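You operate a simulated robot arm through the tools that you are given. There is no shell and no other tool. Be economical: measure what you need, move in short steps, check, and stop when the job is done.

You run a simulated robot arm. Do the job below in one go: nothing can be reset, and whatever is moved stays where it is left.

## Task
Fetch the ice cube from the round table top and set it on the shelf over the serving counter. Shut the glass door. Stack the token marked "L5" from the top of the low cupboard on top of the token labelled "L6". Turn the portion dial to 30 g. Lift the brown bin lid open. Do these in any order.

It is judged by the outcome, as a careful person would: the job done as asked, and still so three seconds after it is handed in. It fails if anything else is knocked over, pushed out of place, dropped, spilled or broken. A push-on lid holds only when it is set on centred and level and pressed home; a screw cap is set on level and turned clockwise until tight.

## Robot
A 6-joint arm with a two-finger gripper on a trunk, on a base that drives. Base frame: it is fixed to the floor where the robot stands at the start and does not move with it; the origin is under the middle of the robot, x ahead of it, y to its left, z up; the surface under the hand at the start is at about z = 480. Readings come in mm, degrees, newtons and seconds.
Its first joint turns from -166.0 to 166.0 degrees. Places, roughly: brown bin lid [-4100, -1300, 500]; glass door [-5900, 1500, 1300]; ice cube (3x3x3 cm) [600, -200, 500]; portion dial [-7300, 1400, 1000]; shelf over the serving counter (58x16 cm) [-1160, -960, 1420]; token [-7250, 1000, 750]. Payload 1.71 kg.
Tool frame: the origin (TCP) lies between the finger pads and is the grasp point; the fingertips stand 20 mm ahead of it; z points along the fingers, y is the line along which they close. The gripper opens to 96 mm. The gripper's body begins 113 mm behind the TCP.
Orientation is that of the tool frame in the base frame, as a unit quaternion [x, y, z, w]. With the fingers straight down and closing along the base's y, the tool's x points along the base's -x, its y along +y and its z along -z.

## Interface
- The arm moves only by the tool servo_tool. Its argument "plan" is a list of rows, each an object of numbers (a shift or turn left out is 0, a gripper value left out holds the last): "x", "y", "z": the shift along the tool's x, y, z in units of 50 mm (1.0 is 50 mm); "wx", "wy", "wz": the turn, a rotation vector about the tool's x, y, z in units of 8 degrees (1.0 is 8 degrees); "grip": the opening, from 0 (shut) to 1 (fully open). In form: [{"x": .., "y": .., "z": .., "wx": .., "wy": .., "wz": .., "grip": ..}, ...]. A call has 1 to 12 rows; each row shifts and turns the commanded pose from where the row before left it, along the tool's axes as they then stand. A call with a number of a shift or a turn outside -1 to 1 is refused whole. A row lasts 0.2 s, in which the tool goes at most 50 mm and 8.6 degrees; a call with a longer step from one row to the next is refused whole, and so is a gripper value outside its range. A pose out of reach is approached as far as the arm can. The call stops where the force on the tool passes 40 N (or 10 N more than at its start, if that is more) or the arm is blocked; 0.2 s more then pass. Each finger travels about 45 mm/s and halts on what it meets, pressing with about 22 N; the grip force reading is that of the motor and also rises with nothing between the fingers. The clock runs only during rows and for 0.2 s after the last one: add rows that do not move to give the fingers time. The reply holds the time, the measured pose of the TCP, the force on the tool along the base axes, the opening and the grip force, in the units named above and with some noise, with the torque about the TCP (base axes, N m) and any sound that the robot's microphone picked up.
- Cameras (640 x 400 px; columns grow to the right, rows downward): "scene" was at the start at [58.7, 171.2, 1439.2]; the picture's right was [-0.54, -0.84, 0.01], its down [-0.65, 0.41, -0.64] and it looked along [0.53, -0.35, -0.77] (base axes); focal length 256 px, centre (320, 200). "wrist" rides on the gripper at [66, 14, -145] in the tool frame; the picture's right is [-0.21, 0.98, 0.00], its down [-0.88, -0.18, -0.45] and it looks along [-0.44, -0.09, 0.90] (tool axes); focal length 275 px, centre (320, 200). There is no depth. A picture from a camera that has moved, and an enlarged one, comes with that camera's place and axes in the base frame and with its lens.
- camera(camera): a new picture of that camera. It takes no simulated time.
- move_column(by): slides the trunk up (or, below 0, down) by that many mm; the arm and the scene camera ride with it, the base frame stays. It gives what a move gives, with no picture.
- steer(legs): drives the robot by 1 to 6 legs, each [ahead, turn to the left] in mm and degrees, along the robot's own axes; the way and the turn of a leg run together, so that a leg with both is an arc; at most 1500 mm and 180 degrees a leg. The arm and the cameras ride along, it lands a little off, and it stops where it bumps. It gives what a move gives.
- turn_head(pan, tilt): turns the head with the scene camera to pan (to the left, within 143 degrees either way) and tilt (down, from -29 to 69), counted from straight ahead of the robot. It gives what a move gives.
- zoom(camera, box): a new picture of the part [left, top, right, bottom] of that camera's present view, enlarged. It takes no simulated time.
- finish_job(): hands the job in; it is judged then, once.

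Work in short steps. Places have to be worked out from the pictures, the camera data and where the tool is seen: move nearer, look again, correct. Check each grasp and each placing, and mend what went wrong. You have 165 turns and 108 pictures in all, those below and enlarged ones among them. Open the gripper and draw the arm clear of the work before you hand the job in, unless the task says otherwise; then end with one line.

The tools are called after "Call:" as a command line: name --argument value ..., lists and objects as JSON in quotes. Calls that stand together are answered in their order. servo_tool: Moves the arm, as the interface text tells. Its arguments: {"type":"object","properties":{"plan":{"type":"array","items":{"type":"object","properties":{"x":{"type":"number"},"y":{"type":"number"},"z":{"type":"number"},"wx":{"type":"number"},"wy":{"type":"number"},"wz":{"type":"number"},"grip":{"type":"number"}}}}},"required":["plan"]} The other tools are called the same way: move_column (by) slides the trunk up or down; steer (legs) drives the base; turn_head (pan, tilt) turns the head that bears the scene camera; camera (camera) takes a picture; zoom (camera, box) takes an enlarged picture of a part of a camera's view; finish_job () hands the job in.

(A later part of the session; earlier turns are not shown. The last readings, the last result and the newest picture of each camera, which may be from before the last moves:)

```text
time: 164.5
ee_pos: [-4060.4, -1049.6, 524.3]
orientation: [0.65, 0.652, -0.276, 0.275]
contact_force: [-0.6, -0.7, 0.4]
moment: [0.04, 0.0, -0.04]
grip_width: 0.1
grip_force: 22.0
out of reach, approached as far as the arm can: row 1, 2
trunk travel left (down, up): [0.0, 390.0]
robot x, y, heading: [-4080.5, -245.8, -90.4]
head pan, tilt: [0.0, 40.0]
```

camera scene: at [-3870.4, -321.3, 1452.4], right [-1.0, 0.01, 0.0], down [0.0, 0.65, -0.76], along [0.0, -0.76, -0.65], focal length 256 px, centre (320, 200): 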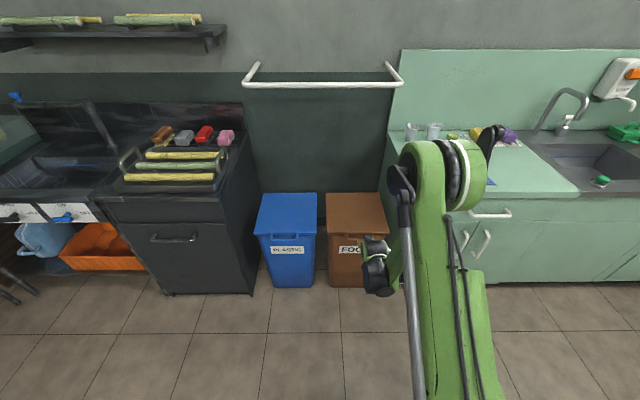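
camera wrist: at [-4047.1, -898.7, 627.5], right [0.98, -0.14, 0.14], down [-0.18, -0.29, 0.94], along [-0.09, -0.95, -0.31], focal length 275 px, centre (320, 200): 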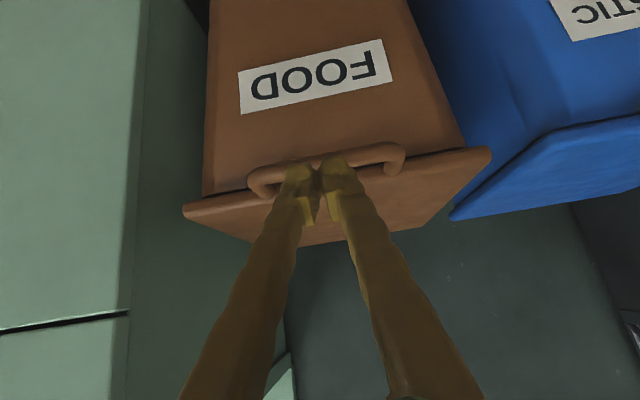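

Only the folding direction is blocked. I try extending along the fingers, which lowers the tips beneath the bar.

Call:
servo_tool --plan '[{"z": 0.3}, {"z": 0.3}, {}]'

Call:
camera --camera "wrist"

```text
time: 165.3
ee_pos: [-4062.3, -1070.4, 502.4]
orientation: [0.65, 0.653, -0.277, 0.275]
contact_force: [-0.1, -0.3, -0.3]
moment: [0.03, 0.01, 0.0]
grip_width: 0.0
grip_force: 21.9
trunk travel left (down, up): [0.0, 390.0]
robot x, y, heading: [-4079.2, -246.2, -90.2]
head pan, tilt: [0.0, 40.0]
```

```text
72 pictures are left
camera wrist: at [-4047.3, -920.8, 556.6], right [0.98, -0.14, 0.14], down [-0.18, -0.29, 0.94], along [-0.09, -0.95, -0.31], focal length 275 px, centre (320, 200)
```

wrist: 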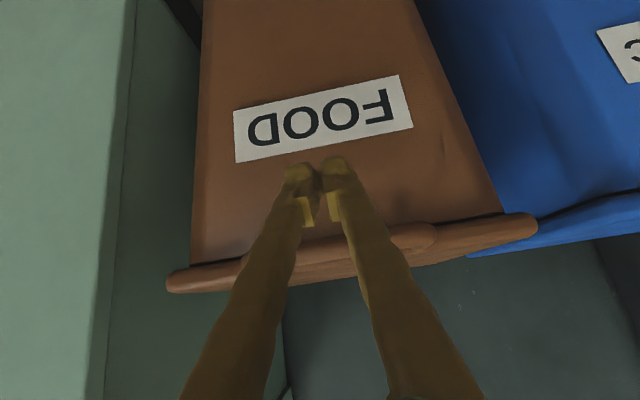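

Tips are now below the bar. I slide them under it, about 9 mm clear, before lifting.

Call:
servo_tool --plan '[{"x": -0.13, "z": 0.34}, {"x": -0.13, "z": 0.34}, {}]'

Call:
camera --camera "wrist"

```text
time: 166.1
ee_pos: [-4060.7, -1104.7, 489.3]
orientation: [0.65, 0.652, -0.276, 0.275]
contact_force: [0.3, -0.2, -0.1]
moment: [0.02, 0.02, -0.03]
grip_width: 0.3
grip_force: 22.3
trunk travel left (down, up): [0.0, 390.0]
robot x, y, heading: [-4076.9, -249.3, -90.5]
head pan, tilt: [0.0, 40.0]
```

```text
71 pictures are left
camera wrist: at [-4047.4, -954.1, 541.8], right [0.98, -0.14, 0.14], down [-0.18, -0.29, 0.94], along [-0.09, -0.95, -0.31], focal length 275 px, centre (320, 200)
```

wrist: 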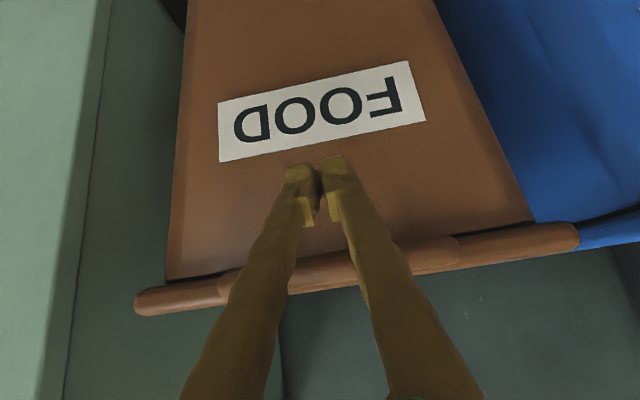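

In place. I lift along the lid's arc to about 15° and check the force and view.

Call:
servo_tool --plan '[{"x": -0.4, "z": -0.29}, {"x": -0.4, "z": -0.29}, {"x": -0.4, "z": -0.29}, {"x": -0.4, "z": -0.29}]'

Call:
camera --camera "scene"

```text
time: 167.1
ee_pos: [-4058.8, -1117.4, 587.2]
orientation: [0.65, 0.653, -0.276, 0.275]
contact_force: [-0.6, 2.0, -1.9]
moment: [-0.09, -0.01, -0.05]
grip_width: 0.2
grip_force: 22.0
trunk travel left (down, up): [0.0, 390.0]
robot x, y, heading: [-4081.6, -241.7, -90.2]
head pan, tilt: [0.0, 40.0]
```

```text
70 pictures are left
camera scene: at [-3870.3, -321.6, 1402.4], right [-1.0, 0.01, 0.0], down [0.0, 0.65, -0.76], along [0.0, -0.76, -0.65], focal length 256 px, centre (320, 200)
```

scene: 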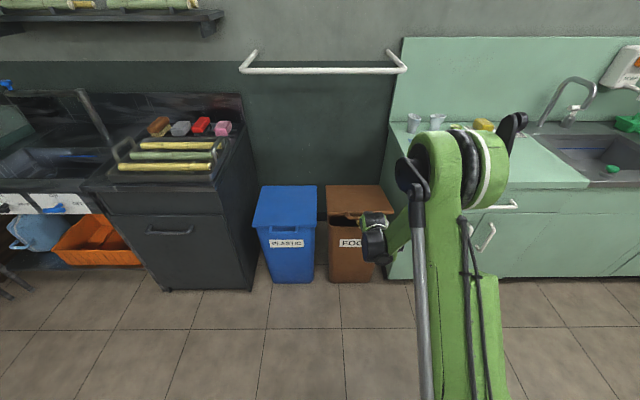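

The lid is rising with little force. I continue the arc to about 60°.

Call:
servo_tool --plan '[{"x": -0.56, "z": -0.217}, {"x": -0.56, "z": -0.217}, {"x": -0.56, "z": -0.217}, {"x": -0.555, "z": -0.067}, {"x": -0.555, "z": -0.067}, {"x": -0.555, "z": -0.067}, {"x": -0.547, "z": 0.085}, {"x": -0.547, "z": 0.085}, {"x": -0.547, "z": 0.085}]'

Call:
camera --camera "scene"

Call:
camera --camera "wrist"

```text
time: 169.1
ee_pos: [-4059.5, -1271.1, 787.9]
orientation: [0.65, 0.652, -0.276, 0.275]
contact_force: [-0.9, 1.2, -0.9]
moment: [0.03, -0.04, -0.04]
grip_width: 0.1
grip_force: 29.6
trunk travel left (down, up): [0.0, 390.0]
robot x, y, heading: [-4080.0, -248.6, -90.4]
head pan, tilt: [0.0, 40.0]
```

```text
69 pictures are left
camera scene: at [-3870.3, -321.2, 1402.4], right [-1.0, 0.01, 0.0], down [0.0, 0.65, -0.76], along [0.0, -0.76, -0.65], focal length 256 px, centre (320, 200)
```

scene: 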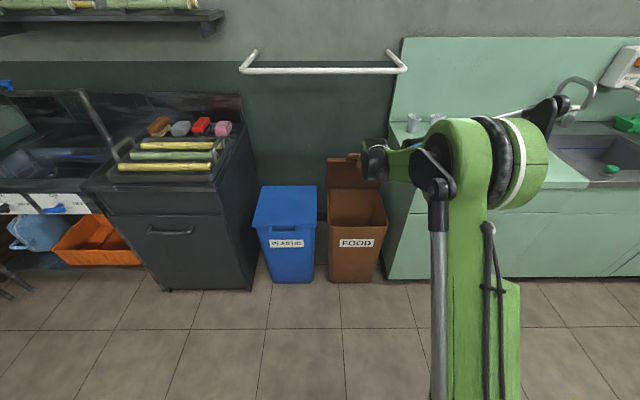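

```text
68 pictures are left
camera wrist: at [-4045.8, -1120.6, 840.8], right [0.98, -0.14, 0.14], down [-0.18, -0.29, 0.94], along [-0.09, -0.95, -0.31], focal length 275 px, centre (320, 200)
```

wrist: 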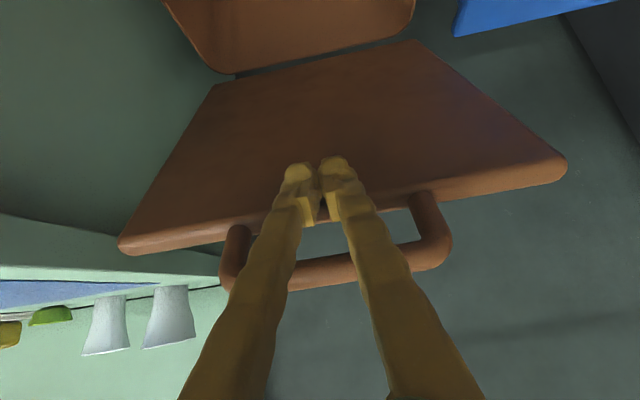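

The fingers hold the lid from below at about 60°. I push on toward vertical.

Call:
servo_tool --plan '[{"x": -0.49, "z": 0.175}, {"x": -0.49, "z": 0.175}, {"x": -0.49, "z": 0.175}, {"x": -0.427, "z": 0.3}, {"x": -0.427, "z": 0.3}, {"x": -0.427, "z": 0.3}]'

Call:
camera --camera "wrist"

```text
time: 170.5
ee_pos: [-4058.4, -1417.8, 837.0]
orientation: [0.65, 0.652, -0.277, 0.274]
contact_force: [0.6, 0.0, 0.0]
moment: [0.01, 0.02, 0.0]
grip_width: 0.3
grip_force: 29.2
trunk travel left (down, up): [0.0, 390.0]
robot x, y, heading: [-4079.2, -249.0, -90.3]
head pan, tilt: [0.0, 40.0]
```

```text
67 pictures are left
camera wrist: at [-4045.2, -1267.8, 889.6], right [0.98, -0.14, 0.14], down [-0.18, -0.29, 0.94], along [-0.09, -0.95, -0.31], focal length 275 px, centre (320, 200)
```

wrist: 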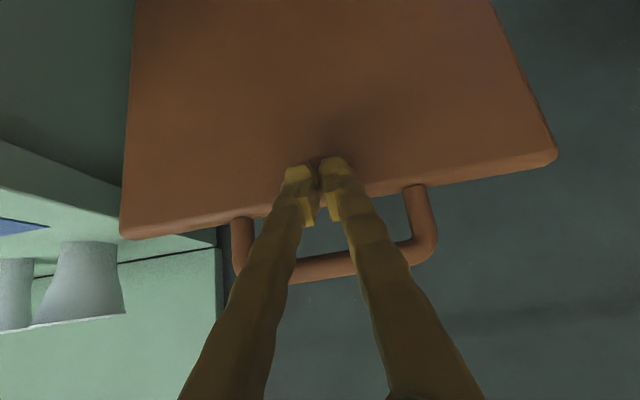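

Near vertical, no force. I push it gently past vertical until it meets a stop.

Call:
servo_tool --plan '[{"x": -0.336, "z": 0.39}, {"x": -0.336, "z": 0.39}, {"x": -0.336, "z": 0.39}, {"x": -0.3, "z": 0.42}]'

Call:
camera --camera "wrist"

Call:
camera --camera "scene"

```text
time: 171.3
ee_pos: [-4058.8, -1476.3, 855.8]
orientation: [0.65, 0.652, -0.278, 0.276]
contact_force: [-0.1, 1.7, 1.6]
moment: [0.02, -0.02, 0.02]
grip_width: 0.0
grip_force: 29.6
out of reach, approached as far as the arm can: row 4
trunk travel left (down, up): [0.0, 390.0]
robot x, y, heading: [-4077.7, -244.2, -90.3]
head pan, tilt: [0.0, 40.0]
stopped in row 4: the force on the tool passed its limit at 138 N (the readings are from after the stop); the commanded pose is now the measured one
```

```text
66 pictures are left
camera wrist: at [-4045.4, -1325.4, 907.8], right [0.98, -0.14, 0.14], down [-0.18, -0.29, 0.94], along [-0.09, -0.95, -0.31], focal length 275 px, centre (320, 200)
```

wrist: 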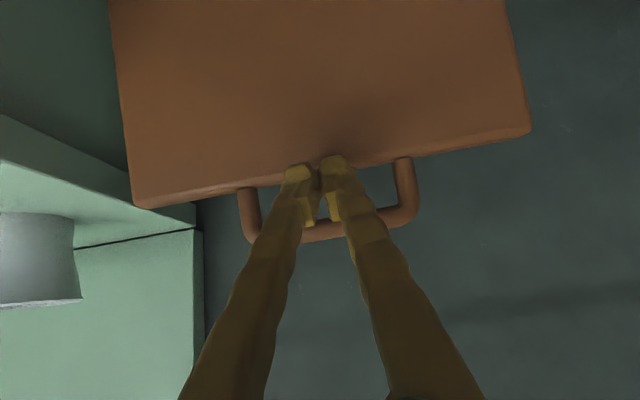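

```text
65 pictures are left
camera scene: at [-3870.3, -317.6, 1403.0], right [-1.0, 0.01, 0.0], down [0.0, 0.65, -0.76], along [0.0, -0.76, -0.65], focal length 256 px, centre (320, 200)
```

scene: 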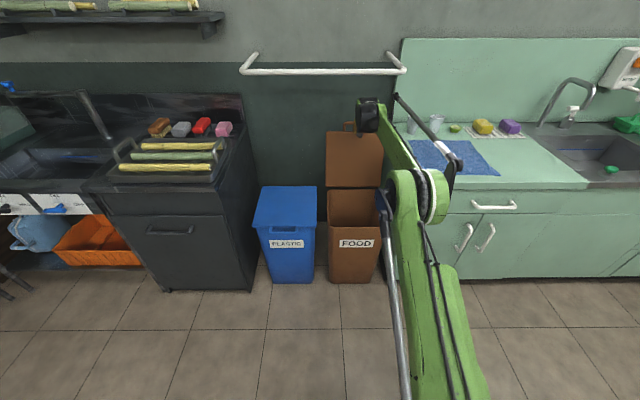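

The lid hit its stop past vertical. I withdraw straight back along the fingers and check that it stays open.

Call:
servo_tool --plan '[{"x": 0.2, "z": -0.5}, {"x": 0.2, "z": -0.8}, {"z": -0.9}, {"z": -0.9}, {"z": -0.9}, {}, {}, {}]'

Call:
camera --camera "scene"

Call:
camera --camera "wrist"

```text
time: 173.1
ee_pos: [-4058.2, -1322.2, 974.5]
orientation: [0.65, 0.652, -0.277, 0.275]
contact_force: [-0.4, -0.1, 0.7]
moment: [-0.01, -0.03, 0.0]
grip_width: 0.2
grip_force: 29.4
trunk travel left (down, up): [0.0, 390.0]
robot x, y, heading: [-4080.9, -244.4, -90.2]
head pan, tilt: [0.0, 40.0]
```

```text
64 pictures are left
camera scene: at [-3870.3, -321.3, 1402.4], right [-1.0, 0.01, 0.0], down [0.0, 0.65, -0.76], along [0.0, -0.76, -0.65], focal length 256 px, centre (320, 200)
```

scene: 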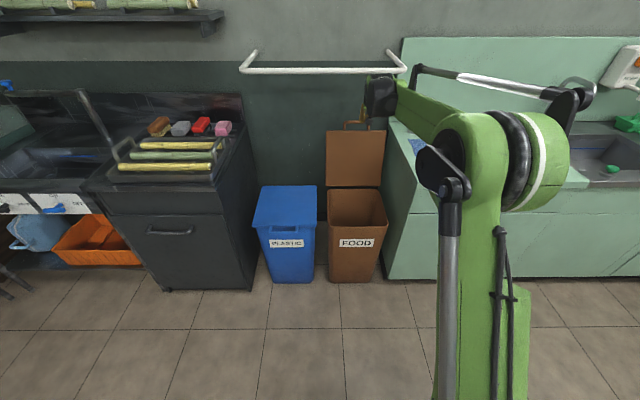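

```text
63 pictures are left
camera wrist: at [-4045.2, -1171.5, 1027.9], right [0.98, -0.14, 0.14], down [-0.18, -0.29, 0.94], along [-0.09, -0.95, -0.31], focal length 275 px, centre (320, 200)
```

wrist: 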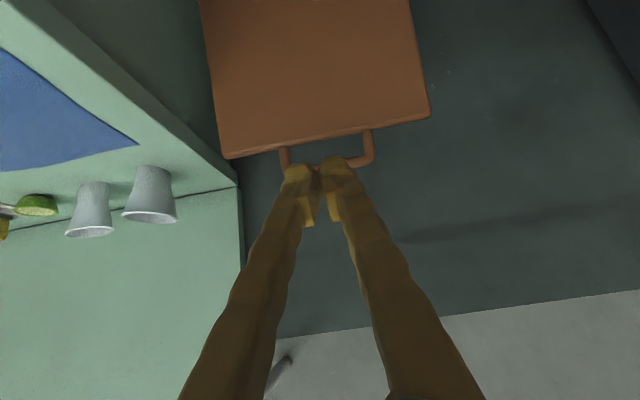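

The lid stays open. I retract the arm to a high compact pose.

Call:
servo_tool --plan '[{"x": 0.265, "z": -0.86}, {"x": 0.265, "z": -0.86}, {"x": 0.265, "z": -0.86}, {"x": 0.265, "z": -0.86}, {"x": 0.265, "z": -0.86}, {"x": 0.265, "z": -0.86}, {"x": 0.265, "z": -0.86}, {"x": 0.265, "z": -0.86}, {"x": 0.265, "z": -0.86}]'

Call:
steer --legs '[[0, 90], [930, 0], [0, 90], [1400, 0], [800, 0], [0, 90]]'

Call:
turn_head --pan 0 --tilt 15

Call:
camera --camera "scene"

```text
time: 175.1
ee_pos: [-4057.5, -961.9, 1159.7]
orientation: [0.65, 0.652, -0.277, 0.275]
contact_force: [0.0, -0.2, 0.9]
moment: [-0.02, 0.01, 0.0]
grip_width: 0.0
grip_force: 29.7
trunk travel left (down, up): [0.0, 390.0]
robot x, y, heading: [-4080.7, -243.9, -90.2]
head pan, tilt: [0.0, 40.0]
```

```text
time: 213.9
ee_pos: [-3862.6, 1941.7, 1158.3]
orientation: [0.921, 0.001, -0.39, -0.001]
contact_force: [0.0, 0.5, -0.7]
moment: [0.01, -0.02, 0.04]
grip_width: 0.0
grip_force: 29.5
trunk travel left (down, up): [0.0, 390.0]
robot x, y, heading: [-3147.8, 1964.3, 179.5]
head pan, tilt: [0.0, 40.0]
```

```text
time: 214.8
ee_pos: [-3842.9, 1941.2, 1170.8]
orientation: [0.918, 0.0, -0.397, -0.003]
contact_force: [0.5, 0.1, 0.7]
moment: [0.02, 0.05, -0.01]
grip_width: 0.1
grip_force: 29.4
trunk travel left (down, up): [0.0, 390.0]
robot x, y, heading: [-3147.7, 1966.1, 179.2]
head pan, tilt: [0.0, 15.0]
```

```text
62 pictures are left
camera scene: at [-3225.1, 1758.7, 1442.3], right [0.01, 1.0, 0.0], down [0.27, 0.0, -0.96], along [-0.96, 0.01, -0.27], focal length 256 px, centre (320, 200)
```

scene: 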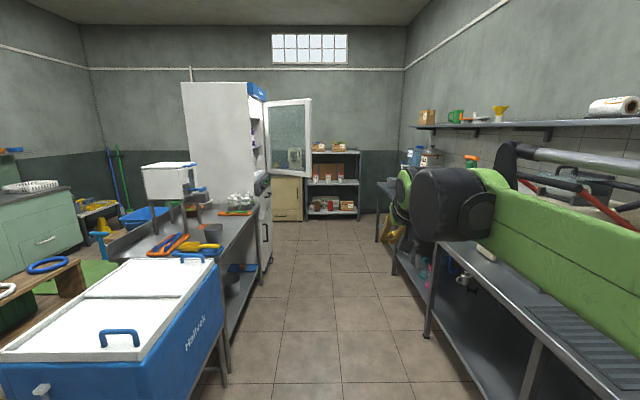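

I zoom in on the fridge and its open glass door.

Call:
zoom --camera "scene" --box '[176, 70, 368, 260]'

```text
2.11 times, centred on (272, 165) of scene
camera zoom: at [-3225.1, 1758.7, 1442.3], right [0.01, 1.0, 0.0], down [0.27, 0.0, -0.96], along [-0.96, 0.01, -0.27], focal length 540 px, centre (421, 274)
```

zoom: 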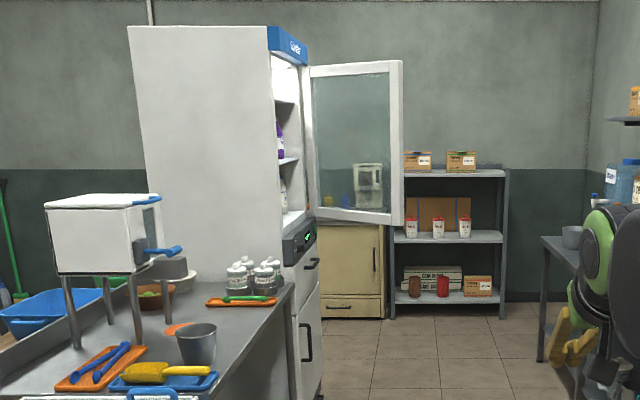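

The door is hinged on the far side and open about 50–55°, free edge near (-5800, 1690). I drive up the aisle to about x -4900 keeping y ≈ 2120 and look again.

Call:
steer --legs '[[0, -5], [1400, 0], [0, 5.3], [350, 0]]'

Call:
turn_head --pan 10 --tilt 5

Call:
camera --camera "scene"

```text
time: 228.0
ee_pos: [-5579.3, 2089.3, 1168.4]
orientation: [0.918, -0.001, -0.397, -0.003]
contact_force: [-0.3, 0.4, 0.5]
moment: [0.03, 0.0, -0.03]
grip_width: 0.0
grip_force: 29.5
trunk travel left (down, up): [0.0, 390.0]
robot x, y, heading: [-4881.9, 2115.1, 179.2]
head pan, tilt: [0.0, 15.0]
```

```text
time: 228.8
ee_pos: [-5566.4, 2089.8, 1175.0]
orientation: [0.916, -0.002, -0.401, -0.003]
contact_force: [1.8, 0.3, 1.4]
moment: [0.04, 0.06, 0.0]
grip_width: 0.0
grip_force: 29.2
trunk travel left (down, up): [0.0, 390.0]
robot x, y, heading: [-4882.6, 2113.9, 179.1]
head pan, tilt: [10.0, 5.0]
```

```text
60 pictures are left
camera scene: at [-4964.9, 1890.4, 1457.8], right [-0.16, 0.99, 0.0], down [0.1, 0.01, -0.99], along [-0.98, -0.16, -0.1], focal length 256 px, centre (320, 200)
```

scene: 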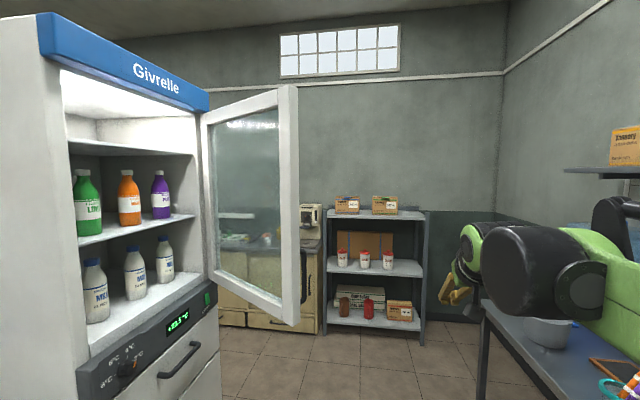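

The free edge is at about (-5703, 1702), hinge (-5968, 1225), door z 993–1700. I'll push near the door's top with the fingers as a vertical rod, so the forearm passes above it. First raise the trunk and set the tool vertical.

Call:
move_column --by 390

Call:
servo_tool --plan '[{"wy": 0.98}, {"wy": 0.98}, {"wy": 0.98}, {"wy": 0.98}, {"wy": 0.98}, {"wy": 0.98}, {"z": -0.6}, {"z": -0.6}]'

```text
time: 232.5
ee_pos: [-5562.9, 2090.8, 1567.7]
orientation: [0.915, -0.001, -0.403, -0.003]
contact_force: [0.0, 0.6, -1.0]
moment: [-0.01, 0.02, 0.0]
grip_width: 0.0
grip_force: 30.1
trunk travel left (down, up): [-390.0, 0.0]
robot x, y, heading: [-4881.7, 2113.3, 179.3]
head pan, tilt: [10.0, 5.0]
```

```text
time: 234.3
ee_pos: [-5561.3, 2089.4, 1629.4]
orientation: [1.0, -0.002, -0.004, -0.002]
contact_force: [0.8, 0.4, -0.5]
moment: [0.02, 0.04, -0.01]
grip_width: 0.1
grip_force: 29.3
trunk travel left (down, up): [-390.0, 0.0]
robot x, y, heading: [-4879.9, 2113.1, 179.2]
head pan, tilt: [10.0, 5.0]
```

The tool is vertical at z 1629. I drive 300 mm on, bringing the rod beyond the door's free edge.

Call:
steer --legs '[[310, 0]]'

Call:
servo_tool --plan '[{"y": 0.95}, {"y": 0.95}, {"y": 0.95}, {"y": 0.95}, {"y": 0.95}, {}]'

Call:
turn_head --pan 35 --tilt 15

Call:
camera --camera "scene"

Call:
camera --camera "wrist"

```text
time: 236.9
ee_pos: [-5872.1, 2095.0, 1626.8]
orientation: [1.0, -0.004, -0.004, -0.002]
contact_force: [0.5, -0.2, -0.1]
moment: [0.04, -0.01, 0.01]
grip_width: 0.1
grip_force: 29.4
trunk travel left (down, up): [-390.0, 0.0]
robot x, y, heading: [-5185.0, 2114.1, 179.3]
head pan, tilt: [10.0, 5.0]
```

```text
time: 238.3
ee_pos: [-5840.0, 1855.9, 1640.5]
orientation: [1.0, -0.004, -0.014, -0.002]
contact_force: [1.7, 0.6, 0.3]
moment: [0.0, 0.14, -0.01]
grip_width: 0.0
grip_force: 29.5
trunk travel left (down, up): [-390.0, 0.0]
robot x, y, heading: [-5186.5, 2114.8, 179.3]
head pan, tilt: [10.0, 5.0]
```

```text
time: 239.2
ee_pos: [-5845.6, 1856.0, 1636.6]
orientation: [1.0, -0.004, -0.013, -0.001]
contact_force: [1.7, 0.2, 1.1]
moment: [0.0, 0.11, -0.01]
grip_width: 0.0
grip_force: 29.3
trunk travel left (down, up): [-390.0, 0.0]
robot x, y, heading: [-5190.6, 2119.8, 179.2]
head pan, tilt: [35.0, 15.0]
```

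```text
59 pictures are left
camera scene: at [-5264.7, 1856.9, 1832.2], right [-0.56, 0.83, -0.01], down [0.23, 0.14, -0.96], along [-0.8, -0.54, -0.27], focal length 256 px, centre (320, 200)
```

scene: 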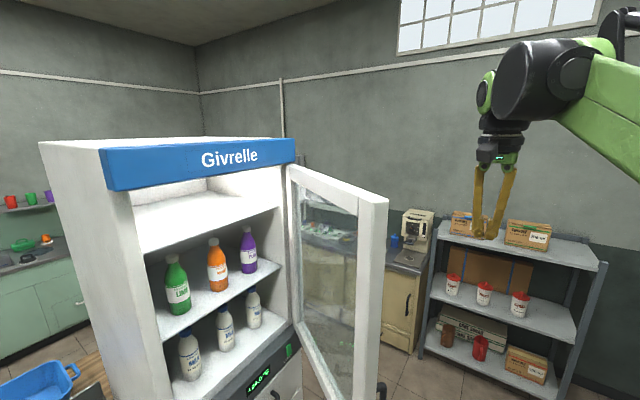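

```text
58 pictures are left
camera wrist: at [-5777.2, 1842.5, 1779.8], right [-0.21, -0.98, 0.0], down [-0.86, 0.19, 0.47], along [-0.46, 0.1, -0.88], focal length 275 px, centre (320, 200)
```

wrist: 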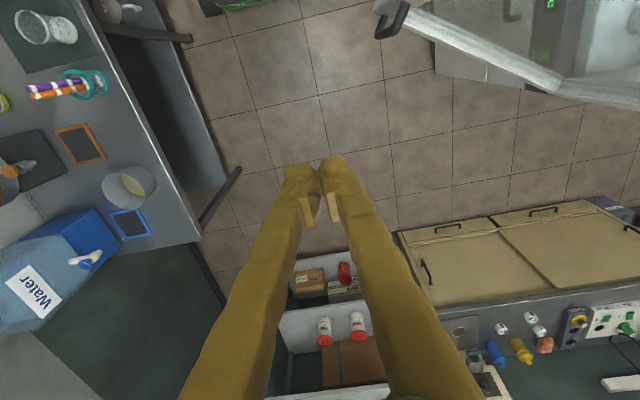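

The rod is beyond the free edge with the gripper body above the door top. I move it alongside the outer face and start pushing.

Call:
servo_tool --plan '[{"y": 0.83}, {"y": 0.83}, {"y": 0.83}, {"y": 0.83}, {"x": 0.37, "y": 0.2}, {"x": 0.37, "y": 0.2}, {}]'

Call:
camera --camera "scene"

```text
time: 240.8
ee_pos: [-5812.6, 1670.0, 1633.8]
orientation: [1.0, -0.004, -0.012, -0.004]
contact_force: [-0.4, -0.7, -0.3]
moment: [0.04, 0.01, -0.01]
grip_width: 0.3
grip_force: 30.0
trunk travel left (down, up): [-390.0, 0.0]
robot x, y, heading: [-5186.6, 2116.5, 179.4]
head pan, tilt: [35.0, 15.0]
```

```text
57 pictures are left
camera scene: at [-5267.7, 1855.5, 1831.8], right [-0.56, 0.83, -0.01], down [0.23, 0.15, -0.96], along [-0.79, -0.54, -0.27], focal length 256 px, centre (320, 200)
```

scene: 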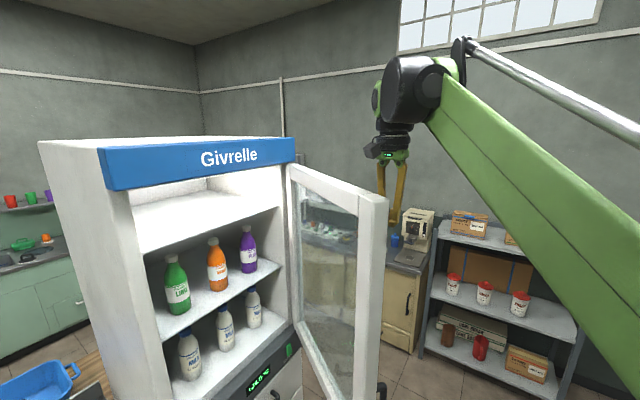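

Fingers are behind the door. I push along the arc slowly.

Call:
servo_tool --plan '[{"x": 0.31, "y": 0.14}, {"x": 0.31, "y": 0.14}, {"x": 0.31, "y": 0.14}, {"x": 0.407, "y": 0.28}, {"x": 0.407, "y": 0.28}, {"x": 0.407, "y": 0.28}, {"x": 0.407, "y": 0.28}, {"x": 0.407, "y": 0.28}, {"x": 0.407, "y": 0.28}]'

Call:
camera --camera "scene"

```text
time: 242.8
ee_pos: [-5645.9, 1563.7, 1630.7]
orientation: [1.0, -0.004, -0.012, -0.002]
contact_force: [0.6, -0.3, 0.8]
moment: [-0.03, -0.02, 0.03]
grip_width: 0.1
grip_force: 29.1
trunk travel left (down, up): [-390.0, 0.0]
robot x, y, heading: [-5189.7, 2115.3, 179.2]
head pan, tilt: [35.0, 15.0]
```

```text
56 pictures are left
camera scene: at [-5266.7, 1856.2, 1832.0], right [-0.56, 0.83, -0.01], down [0.23, 0.15, -0.96], along [-0.79, -0.54, -0.27], focal length 256 px, centre (320, 200)
```

scene: 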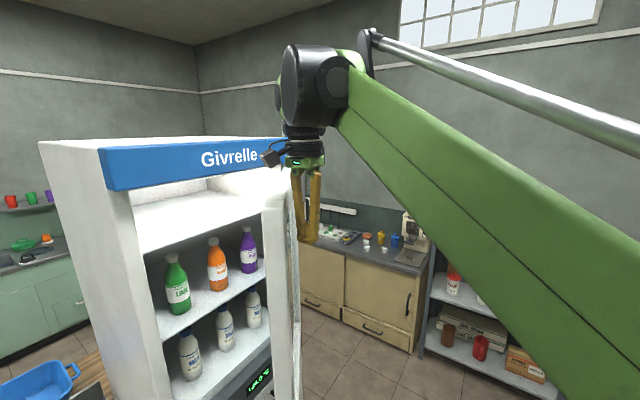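

The door swings. Continue to about 15°.

Call:
servo_tool --plan '[{"x": 0.308, "y": 0.38}, {"x": 0.308, "y": 0.38}, {"x": 0.308, "y": 0.38}, {"x": 0.308, "y": 0.38}, {"x": 0.308, "y": 0.38}, {"x": 0.2, "y": 0.448}, {"x": 0.2, "y": 0.448}, {"x": 0.2, "y": 0.448}, {"x": 0.2, "y": 0.448}, {"x": 0.2, "y": 0.448}]'

Call:
camera --camera "scene"

```text
time: 245.0
ee_pos: [-5529.6, 1379.0, 1627.4]
orientation: [1.0, -0.004, -0.012, -0.002]
contact_force: [-0.6, -0.6, -0.1]
moment: [0.03, 0.01, 0.05]
grip_width: 0.1
grip_force: 29.3
out of reach, approached as far as the arm can: row 10
trunk travel left (down, up): [-390.0, 0.0]
robot x, y, heading: [-5188.4, 2116.9, 179.3]
head pan, tilt: [35.0, 15.0]
```

```text
55 pictures are left
camera scene: at [-5267.1, 1856.0, 1832.0], right [-0.56, 0.83, -0.01], down [0.23, 0.15, -0.96], along [-0.79, -0.54, -0.27], focal length 256 px, centre (320, 200)
```

scene: 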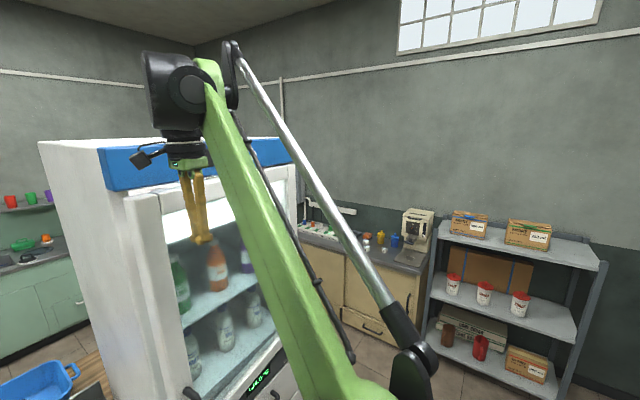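

Nearly closed, but at the reach limit. I tilt the fingers 30° toward the door and go on pushing until contact at the frame.

Call:
servo_tool --plan '[{"wx": -0.95}, {"wx": -0.95}, {"wx": -0.95}, {"wx": -0.95}, {"y": 0.312, "z": 0.18}, {"y": 0.312, "z": 0.18}, {"y": 0.312, "z": 0.18}, {"y": 0.312, "z": 0.18}, {"y": 0.312, "z": 0.18}]'

Call:
servo_tool --plan '[{"y": 0.25, "z": 0.14}, {"y": 0.25, "z": 0.14}, {"y": 0.25, "z": 0.14}, {"y": 0.25, "z": 0.14}, {"y": 0.25, "z": 0.14}]'

Call:
camera --camera "scene"

```text
time: 247.0
ee_pos: [-5530.0, 1289.0, 1627.5]
orientation: [0.965, 0.0, -0.013, 0.26]
contact_force: [0.1, -0.7, -0.1]
moment: [0.0, 0.02, 0.01]
grip_width: 0.3
grip_force: 29.1
trunk travel left (down, up): [-390.0, 0.0]
robot x, y, heading: [-5190.2, 2115.9, 179.0]
head pan, tilt: [35.0, 15.0]
```

```text
time: 248.0
ee_pos: [-5510.6, 1246.4, 1634.7]
orientation: [0.966, 0.001, -0.02, 0.256]
contact_force: [-17.9, 35.8, -16.8]
moment: [-0.61, -0.46, -0.47]
grip_width: 0.1
grip_force: 29.5
trunk travel left (down, up): [-390.0, 0.0]
robot x, y, heading: [-5188.2, 2116.9, 179.4]
head pan, tilt: [35.0, 15.0]
stopped in row 4: the force on the tool passed its limit at 46 N (the readings are from after the stop); the commanded pose is now the measured one
```

```text
54 pictures are left
camera scene: at [-5269.2, 1860.1, 1832.3], right [-0.56, 0.83, -0.01], down [0.23, 0.14, -0.96], along [-0.79, -0.54, -0.27], focal length 256 px, centre (320, 200)
```

scene: 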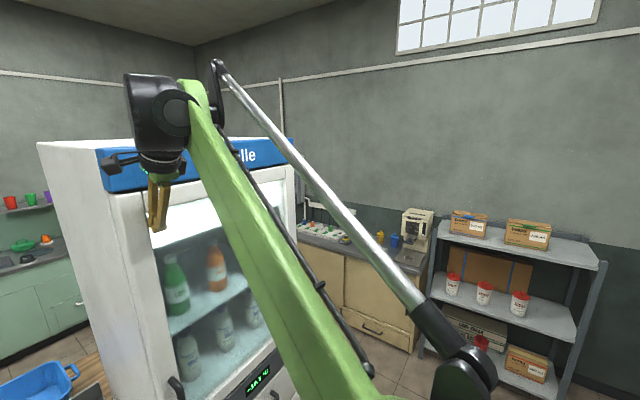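

A firm stop at 46 N. I back off along +y and check whether the door is really shut.

Call:
servo_tool --plan '[{"y": -0.5, "z": -0.3}, {"y": -0.8, "z": -0.45}, {"y": -0.8, "z": -0.45}, {"y": -0.8, "z": -0.45}, {"y": -0.8, "z": -0.45}, {"y": -0.8, "z": -0.45}, {"y": -0.8, "z": -0.45}]'

Call:
turn_head --pan 45 --tilt 25

Call:
camera --camera "scene"

```text
time: 248.8
ee_pos: [-5519.7, 1340.4, 1633.0]
orientation: [0.965, -0.005, -0.033, 0.26]
contact_force: [-134.8, -33.3, 11.9]
moment: [-0.07, 0.95, -2.03]
grip_width: 0.2
grip_force: 29.6
trunk travel left (down, up): [-390.0, 0.0]
robot x, y, heading: [-5189.1, 2114.0, 179.0]
head pan, tilt: [35.0, 15.0]
stopped in row 3: the force on the tool passed its limit at 64 N (the readings are from after the stop); the commanded pose is now the measured one
```

```text
time: 249.5
ee_pos: [-5519.2, 1342.0, 1633.6]
orientation: [0.965, -0.005, -0.032, 0.259]
contact_force: [-136.5, -30.9, 16.7]
moment: [-0.48, 0.84, -1.97]
grip_width: 0.2
grip_force: 29.5
trunk travel left (down, up): [-390.0, 0.0]
robot x, y, heading: [-5185.1, 2110.5, 178.8]
head pan, tilt: [45.0, 25.0]
```

```text
53 pictures are left
camera scene: at [-5289.1, 1850.2, 1828.0], right [-0.59, 0.81, -0.02], down [0.26, 0.17, -0.95], along [-0.76, -0.56, -0.31], focal length 256 px, centre (320, 200)
```

scene: 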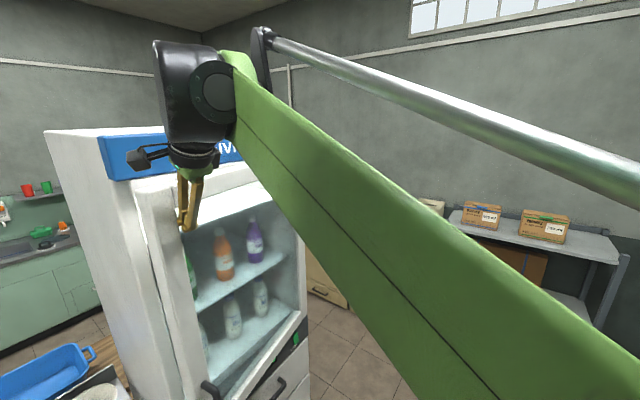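

The readings show the fingertip wedged sideways against the inside of the door's stile, dragging the door by friction. I move the tool -x to release it.

Call:
servo_tool --plan '[{"x": -0.3}, {"x": -0.4}, {"x": -0.2}, {}]'

Call:
camera --camera "wrist"

Call:
camera --camera "scene"

```text
time: 250.5
ee_pos: [-5538.5, 1344.9, 1639.8]
orientation: [0.966, 0.002, -0.028, 0.258]
contact_force: [0.0, 0.3, -0.7]
moment: [0.06, -0.01, -0.03]
grip_width: 0.0
grip_force: 29.3
trunk travel left (down, up): [-390.0, 0.0]
robot x, y, heading: [-5187.2, 2113.8, 179.3]
head pan, tilt: [45.0, 25.0]
```

```text
52 pictures are left
camera wrist: at [-5464.6, 1406.0, 1767.5], right [-0.19, -0.85, 0.5], down [-0.85, 0.39, 0.34], along [-0.48, -0.36, -0.8], focal length 275 px, centre (320, 200)
```

wrist: 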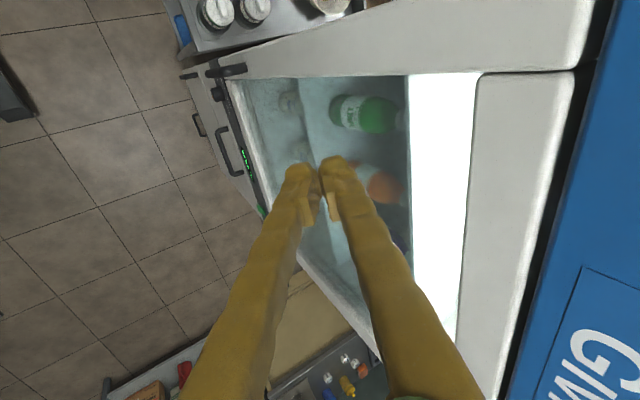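

```text
51 pictures are left
camera scene: at [-5257.7, 1843.6, 1817.1], right [-0.69, 0.72, -0.01], down [0.31, 0.28, -0.91], along [-0.65, -0.63, -0.42], focal length 256 px, centre (320, 200)
```

scene: 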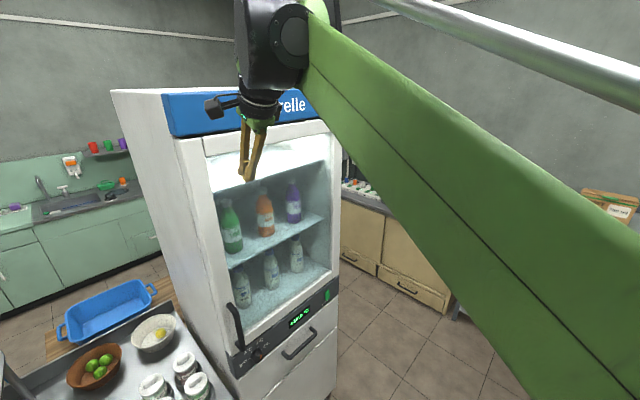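

It may have swung shut by itself when released. I zoom on the free edge to see.

Call:
zoom --camera "scene" --box '[100, 80, 360, 390]'

```text
1.29 times, centred on (230, 235) of scene
camera zoom: at [-5257.7, 1843.6, 1817.1], right [-0.69, 0.72, -0.01], down [0.31, 0.28, -0.91], along [-0.65, -0.63, -0.42], focal length 331 px, centre (436, 155)
```

zoom: 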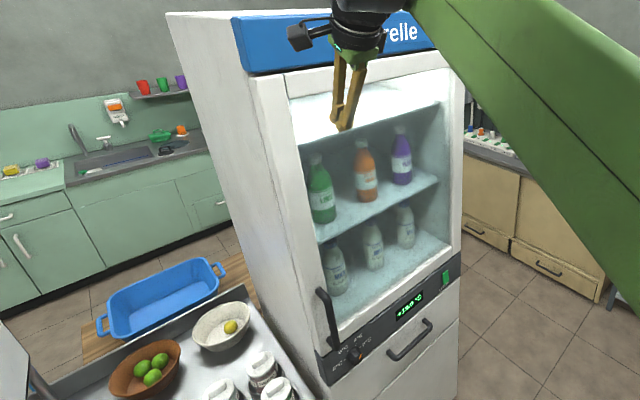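

The door looks almost or fully closed. I press once more directly on the stile at x ≈ -5450 to be sure.

Call:
servo_tool --plan '[{"x": 0.6}, {"x": 0.6}, {"x": 0.6}, {"y": 0.3, "z": 0.17}, {"y": 0.3, "z": 0.17}, {"y": 0.3, "z": 0.17}]'

Call:
servo_tool --plan '[{"y": 0.2, "z": 0.11}, {"y": 0.2, "z": 0.11}, {"y": 0.2, "z": 0.11}, {"y": 0.2, "z": 0.11}, {"y": 0.2, "z": 0.11}]'

Call:
camera --camera "wrist"

```text
time: 251.9
ee_pos: [-5442.1, 1294.8, 1636.8]
orientation: [0.965, 0.002, -0.03, 0.259]
contact_force: [-0.2, 1.0, 0.3]
moment: [0.0, -0.01, -0.01]
grip_width: 0.2
grip_force: 29.7
trunk travel left (down, up): [-390.0, 0.0]
robot x, y, heading: [-5190.5, 2119.4, 179.1]
head pan, tilt: [45.0, 25.0]
```

```text
time: 252.8
ee_pos: [-5413.0, 1251.0, 1640.0]
orientation: [0.966, 0.005, -0.038, 0.255]
contact_force: [0.7, -1.0, -1.5]
moment: [0.11, 0.1, -0.04]
grip_width: 0.1
grip_force: 29.9
trunk travel left (down, up): [-390.0, 0.0]
robot x, y, heading: [-5191.9, 2116.0, 179.1]
head pan, tilt: [45.0, 25.0]
stopped in row 4: the force on the tool passed its limit at 50 N (the readings are from after the stop); the commanded pose is now the measured one
```

```text
49 pictures are left
camera wrist: at [-5337.3, 1310.5, 1766.1], right [-0.17, -0.85, 0.5], down [-0.85, 0.39, 0.36], along [-0.5, -0.36, -0.79], focal length 275 px, centre (320, 200)
```

wrist: 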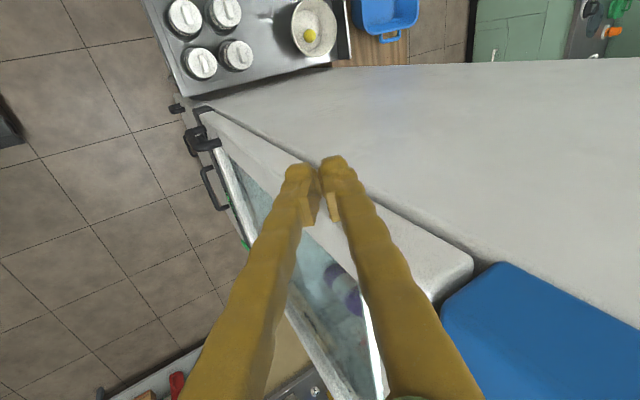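

The seam between door and cabinet looks uniform: the door is shut. I back off and check again.

Call:
servo_tool --plan '[{"y": -0.4, "z": -0.23}, {"y": -0.8, "z": -0.45}, {"y": -0.8, "z": -0.45}, {"y": -0.8, "z": -0.45}, {"y": -0.8, "z": -0.45}, {"y": -0.8, "z": -0.45}, {"y": -0.8, "z": -0.45}, {"y": -0.8, "z": -0.45}]'

Call:
turn_head --pan 40 --tilt 25

Call:
camera --camera "scene"

Call:
camera --camera "wrist"

```text
time: 254.8
ee_pos: [-5429.5, 1551.8, 1640.1]
orientation: [0.966, -0.009, -0.047, 0.255]
contact_force: [0.0, -1.2, -0.3]
moment: [0.11, 0.06, -0.02]
grip_width: 0.0
grip_force: 29.2
trunk travel left (down, up): [-390.0, 0.0]
robot x, y, heading: [-5190.7, 2114.4, 179.1]
head pan, tilt: [45.0, 25.0]
stopped in row 8: the arm was blocked; the commanded pose is now the measured one
```

```text
time: 255.5
ee_pos: [-5430.8, 1555.0, 1640.3]
orientation: [0.966, -0.009, -0.048, 0.256]
contact_force: [0.4, -0.8, 0.0]
moment: [0.03, 0.01, -0.01]
grip_width: 0.0
grip_force: 29.9
trunk travel left (down, up): [-390.0, 0.0]
robot x, y, heading: [-5191.5, 2116.8, 179.3]
head pan, tilt: [40.0, 25.0]
```

```text
48 pictures are left
camera scene: at [-5280.2, 1930.5, 1827.4], right [0.25, 0.97, 0.0], down [0.31, -0.07, -0.95], along [-0.92, 0.24, -0.32], focal length 256 px, centre (320, 200)
```

scene: 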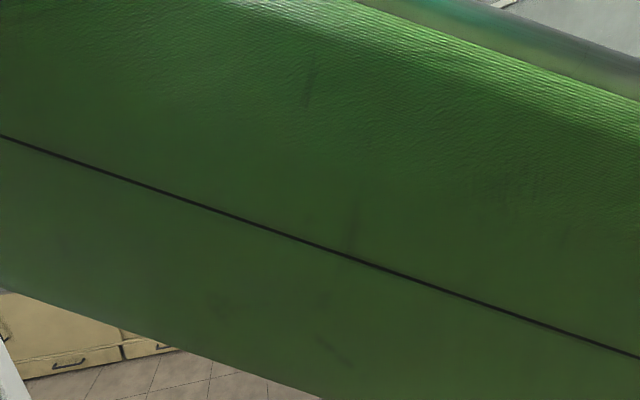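

```text
47 pictures are left
camera wrist: at [-5351.6, 1612.5, 1767.0], right [-0.2, -0.84, 0.5], down [-0.83, 0.41, 0.37], along [-0.52, -0.35, -0.78], focal length 275 px, centre (320, 200)
```

wrist: 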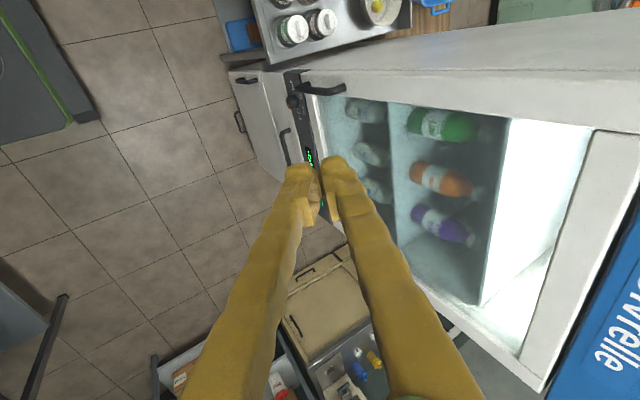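

The arm touched the head column. I swing the tool forward and right, away from it, and take the tilt out.

Call:
servo_tool --plan '[{"x": -0.9}, {"x": -0.9}, {"x": -0.9}, {"x": -0.9}, {"x": -0.9}, {"x": -0.9}, {"x": -0.9}, {"wx": 0.95}, {"wx": 0.95}, {"wx": 0.95}, {"wx": 0.95}]'

Call:
servo_tool --plan '[{"x": -0.6, "y": -0.7}, {"x": -0.6, "y": -0.7}, {"x": -0.2, "y": -0.9}, {"y": -0.9}, {"y": -0.9}, {"y": -0.9}, {"y": -0.9}, {"y": -0.9}, {"y": -0.9}, {"y": -0.9}]'

Call:
turn_head --pan 20 --tilt 20

Call:
camera --camera "scene"

```text
time: 257.9
ee_pos: [-5730.4, 1578.5, 1670.3]
orientation: [0.999, -0.012, -0.044, -0.007]
contact_force: [0.2, -0.3, -0.2]
moment: [0.05, 0.0, 0.02]
grip_width: 0.1
grip_force: 29.8
trunk travel left (down, up): [-390.0, 0.0]
robot x, y, heading: [-5190.7, 2114.0, 179.2]
head pan, tilt: [40.0, 25.0]
```

```text
time: 260.1
ee_pos: [-5788.1, 2012.6, 1681.2]
orientation: [0.999, -0.012, -0.044, -0.005]
contact_force: [-0.6, 0.6, 0.4]
moment: [-0.02, 0.03, 0.02]
grip_width: 0.2
grip_force: 30.1
trunk travel left (down, up): [-390.0, 0.0]
robot x, y, heading: [-5190.3, 2118.3, 179.0]
head pan, tilt: [40.0, 25.0]
```

```text
time: 260.9
ee_pos: [-5788.4, 2011.2, 1680.7]
orientation: [0.999, -0.013, -0.043, -0.006]
contact_force: [0.1, 0.1, 0.2]
moment: [0.01, 0.0, 0.02]
grip_width: 0.0
grip_force: 29.1
trunk travel left (down, up): [-390.0, 0.0]
robot x, y, heading: [-5187.6, 2114.7, 178.9]
head pan, tilt: [20.0, 20.0]
```

```text
46 pictures are left
camera scene: at [-5278.2, 1877.9, 1823.7], right [-0.33, 0.94, -0.01], down [0.34, 0.11, -0.93], along [-0.88, -0.31, -0.36], focal length 256 px, centre (320, 200)
```

scene: 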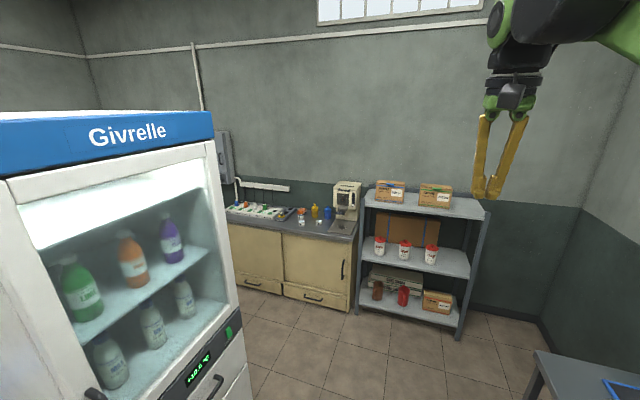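

The glass door stays shut. Next I drive around to the low cupboard at the back wall, to about (-6450, 1150), facing it.

Call:
steer --legs '[[1110, 0], [0, 82.3], [990, 0], [0, -81.3]]'

Call:
turn_head --pan 0 --tilt 45

Call:
camera --camera "scene"

```text
time: 272.2
ee_pos: [-6522.2, 1607.5, 1693.2]
orientation: [0.89, 0.454, -0.05, 0.02]
contact_force: [-0.2, 0.0, -0.5]
moment: [0.04, -0.07, -0.01]
grip_width: 0.0
grip_force: 29.6
trunk travel left (down, up): [-390.0, 0.0]
robot x, y, heading: [-6294.5, 2126.7, -125.4]
head pan, tilt: [20.0, 20.0]
stopped in leg 2: the robot was blocked; the commanded pose is now the measured one
```

```text
time: 273.1
ee_pos: [-6517.9, 1611.9, 1693.9]
orientation: [0.889, 0.454, -0.052, 0.02]
contact_force: [0.3, 0.0, -0.3]
moment: [-0.02, 0.02, 0.01]
grip_width: 0.0
grip_force: 29.1
trunk travel left (down, up): [-390.0, 0.0]
robot x, y, heading: [-6288.8, 2133.7, -125.4]
head pan, tilt: [0.0, 45.0]
```

```text
45 pictures are left
camera scene: at [-6165.7, 1948.3, 1785.2], right [-0.82, 0.58, 0.0], down [0.41, 0.59, -0.7], along [-0.4, -0.57, -0.72], focal length 256 px, centre (320, 200)
```

scene: 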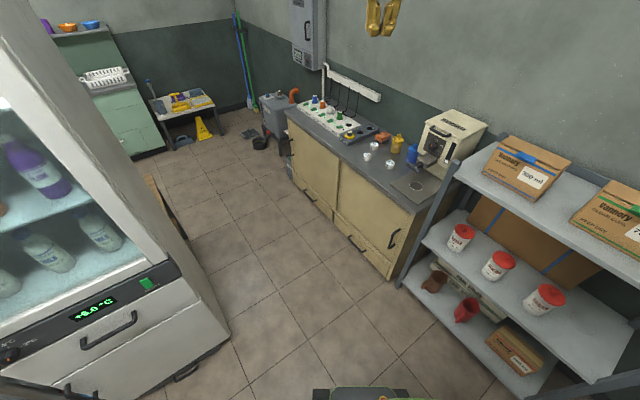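

The turn was blocked, probably by the counter behind. I look back to see what it touched.

Call:
turn_head --pan -120 --tilt 50

Call:
camera --camera "scene"

Call:
turn_head --pan 140 --tilt 50

Call:
camera --camera "scene"

```text
time: 275.1
ee_pos: [-6519.0, 1610.3, 1695.4]
orientation: [0.889, 0.454, -0.053, 0.021]
contact_force: [-0.4, 0.6, 0.4]
moment: [0.0, 0.02, 0.02]
grip_width: 0.3
grip_force: 29.5
trunk travel left (down, up): [-390.0, 0.0]
robot x, y, heading: [-6292.1, 2126.5, -125.5]
head pan, tilt: [-120.0, 50.0]
```

```text
44 pictures are left
camera scene: at [-6151.2, 2084.0, 1780.1], right [0.91, 0.42, 0.01], down [0.33, -0.69, -0.65], along [-0.26, 0.59, -0.76], focal length 256 px, centre (320, 200)
```

scene: 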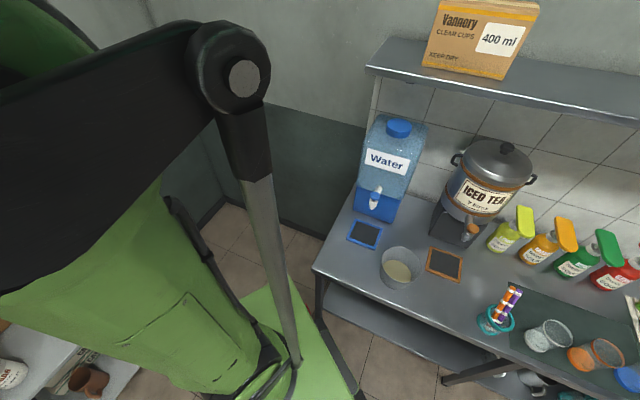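

```text
time: 278.7
ee_pos: [-6518.6, 1611.1, 1694.8]
orientation: [0.89, 0.453, -0.052, 0.021]
contact_force: [-1.0, 0.2, 0.0]
moment: [-0.01, 0.0, 0.0]
grip_width: 0.0
grip_force: 28.9
trunk travel left (down, up): [-390.0, 0.0]
robot x, y, heading: [-6293.0, 2129.7, -125.4]
head pan, tilt: [140.0, 50.0]
```

```text
43 pictures are left
camera scene: at [-6044.5, 2033.4, 1780.4], right [0.25, -0.97, -0.01], down [-0.74, -0.19, -0.65], along [0.63, 0.17, -0.76], focal length 256 px, centre (320, 200)
```

scene: 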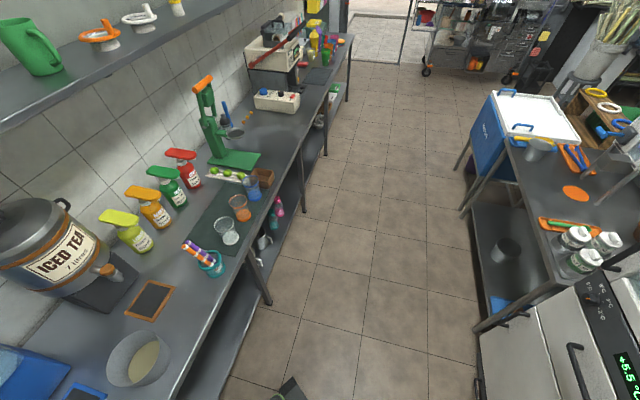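

The chassis rear touched the counter edge; nothing was disturbed. I pull forward first, then go to about (-6550, 1250) and face the cupboard.

Call:
steer --legs '[[300, 0], [0, 27.8], [639, 0], [0, -82.4]]'

Call:
turn_head --pan 0 --tilt 45

Call:
camera --camera "scene"

```text
time: 293.1
ee_pos: [-7109.0, 1143.5, 1693.9]
orientation: [0.998, -0.011, -0.056, -0.006]
contact_force: [0.5, 0.2, -0.2]
moment: [0.0, -0.03, -0.01]
grip_width: 0.0
grip_force: 29.5
trunk travel left (down, up): [-390.0, 0.0]
robot x, y, heading: [-6553.2, 1245.5, 179.3]
head pan, tilt: [140.0, 50.0]
```

```text
time: 295.3
ee_pos: [-7077.5, 1143.0, 1703.3]
orientation: [0.998, -0.012, -0.065, -0.006]
contact_force: [-0.5, 0.8, 0.4]
moment: [-0.04, 0.02, -0.01]
grip_width: 0.0
grip_force: 29.8
trunk travel left (down, up): [-390.0, 0.0]
robot x, y, heading: [-6549.3, 1250.1, 179.3]
head pan, tilt: [0.0, 45.0]
```

```text
42 pictures are left
camera scene: at [-6605.0, 1042.5, 1786.1], right [0.01, 1.0, 0.0], down [0.71, -0.01, -0.71], along [-0.71, 0.01, -0.71], focal length 256 px, centre (320, 200)
```

scene: 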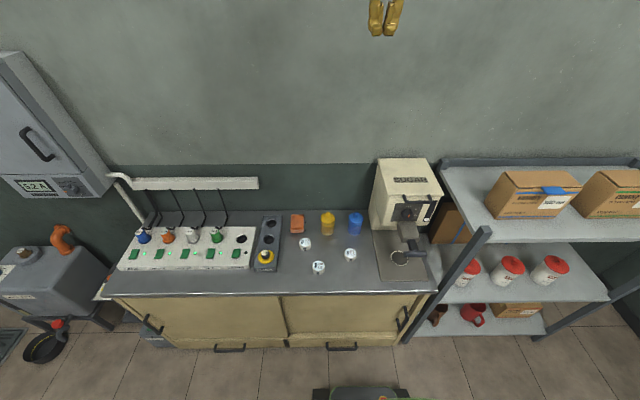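

Tokens and dispenser are in view. I zoom on both.

Call:
zoom --camera "scene" --box '[270, 200, 382, 290]'

Call:
zoom --camera "scene" --box '[365, 155, 449, 285]'

```text
4.44 times, centred on (326, 245) of scene
camera zoom: at [-6605.0, 1042.5, 1786.1], right [0.01, 1.0, 0.0], down [0.71, -0.01, -0.71], along [-0.71, 0.01, -0.71], focal length 1139 px, centre (293, 0)
```

zoom: 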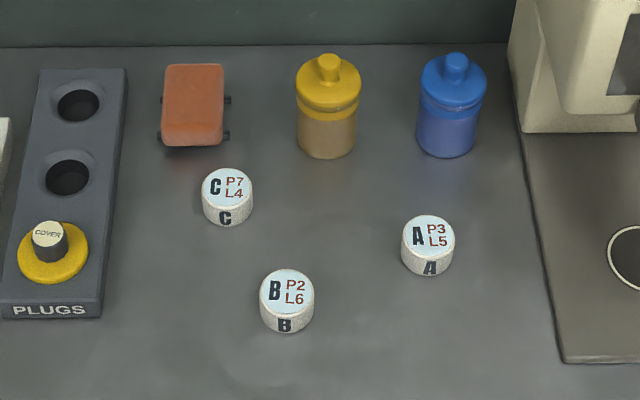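

```text
3.08 times, centred on (407, 220) of scene
camera zoom: at [-6605.0, 1042.5, 1786.1], right [0.01, 1.0, 0.0], down [0.71, -0.01, -0.71], along [-0.71, 0.01, -0.71], focal length 789 px, centre (52, 138)
```

zoom: 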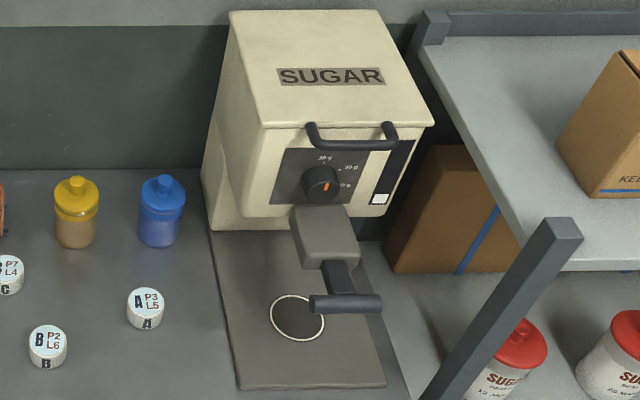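

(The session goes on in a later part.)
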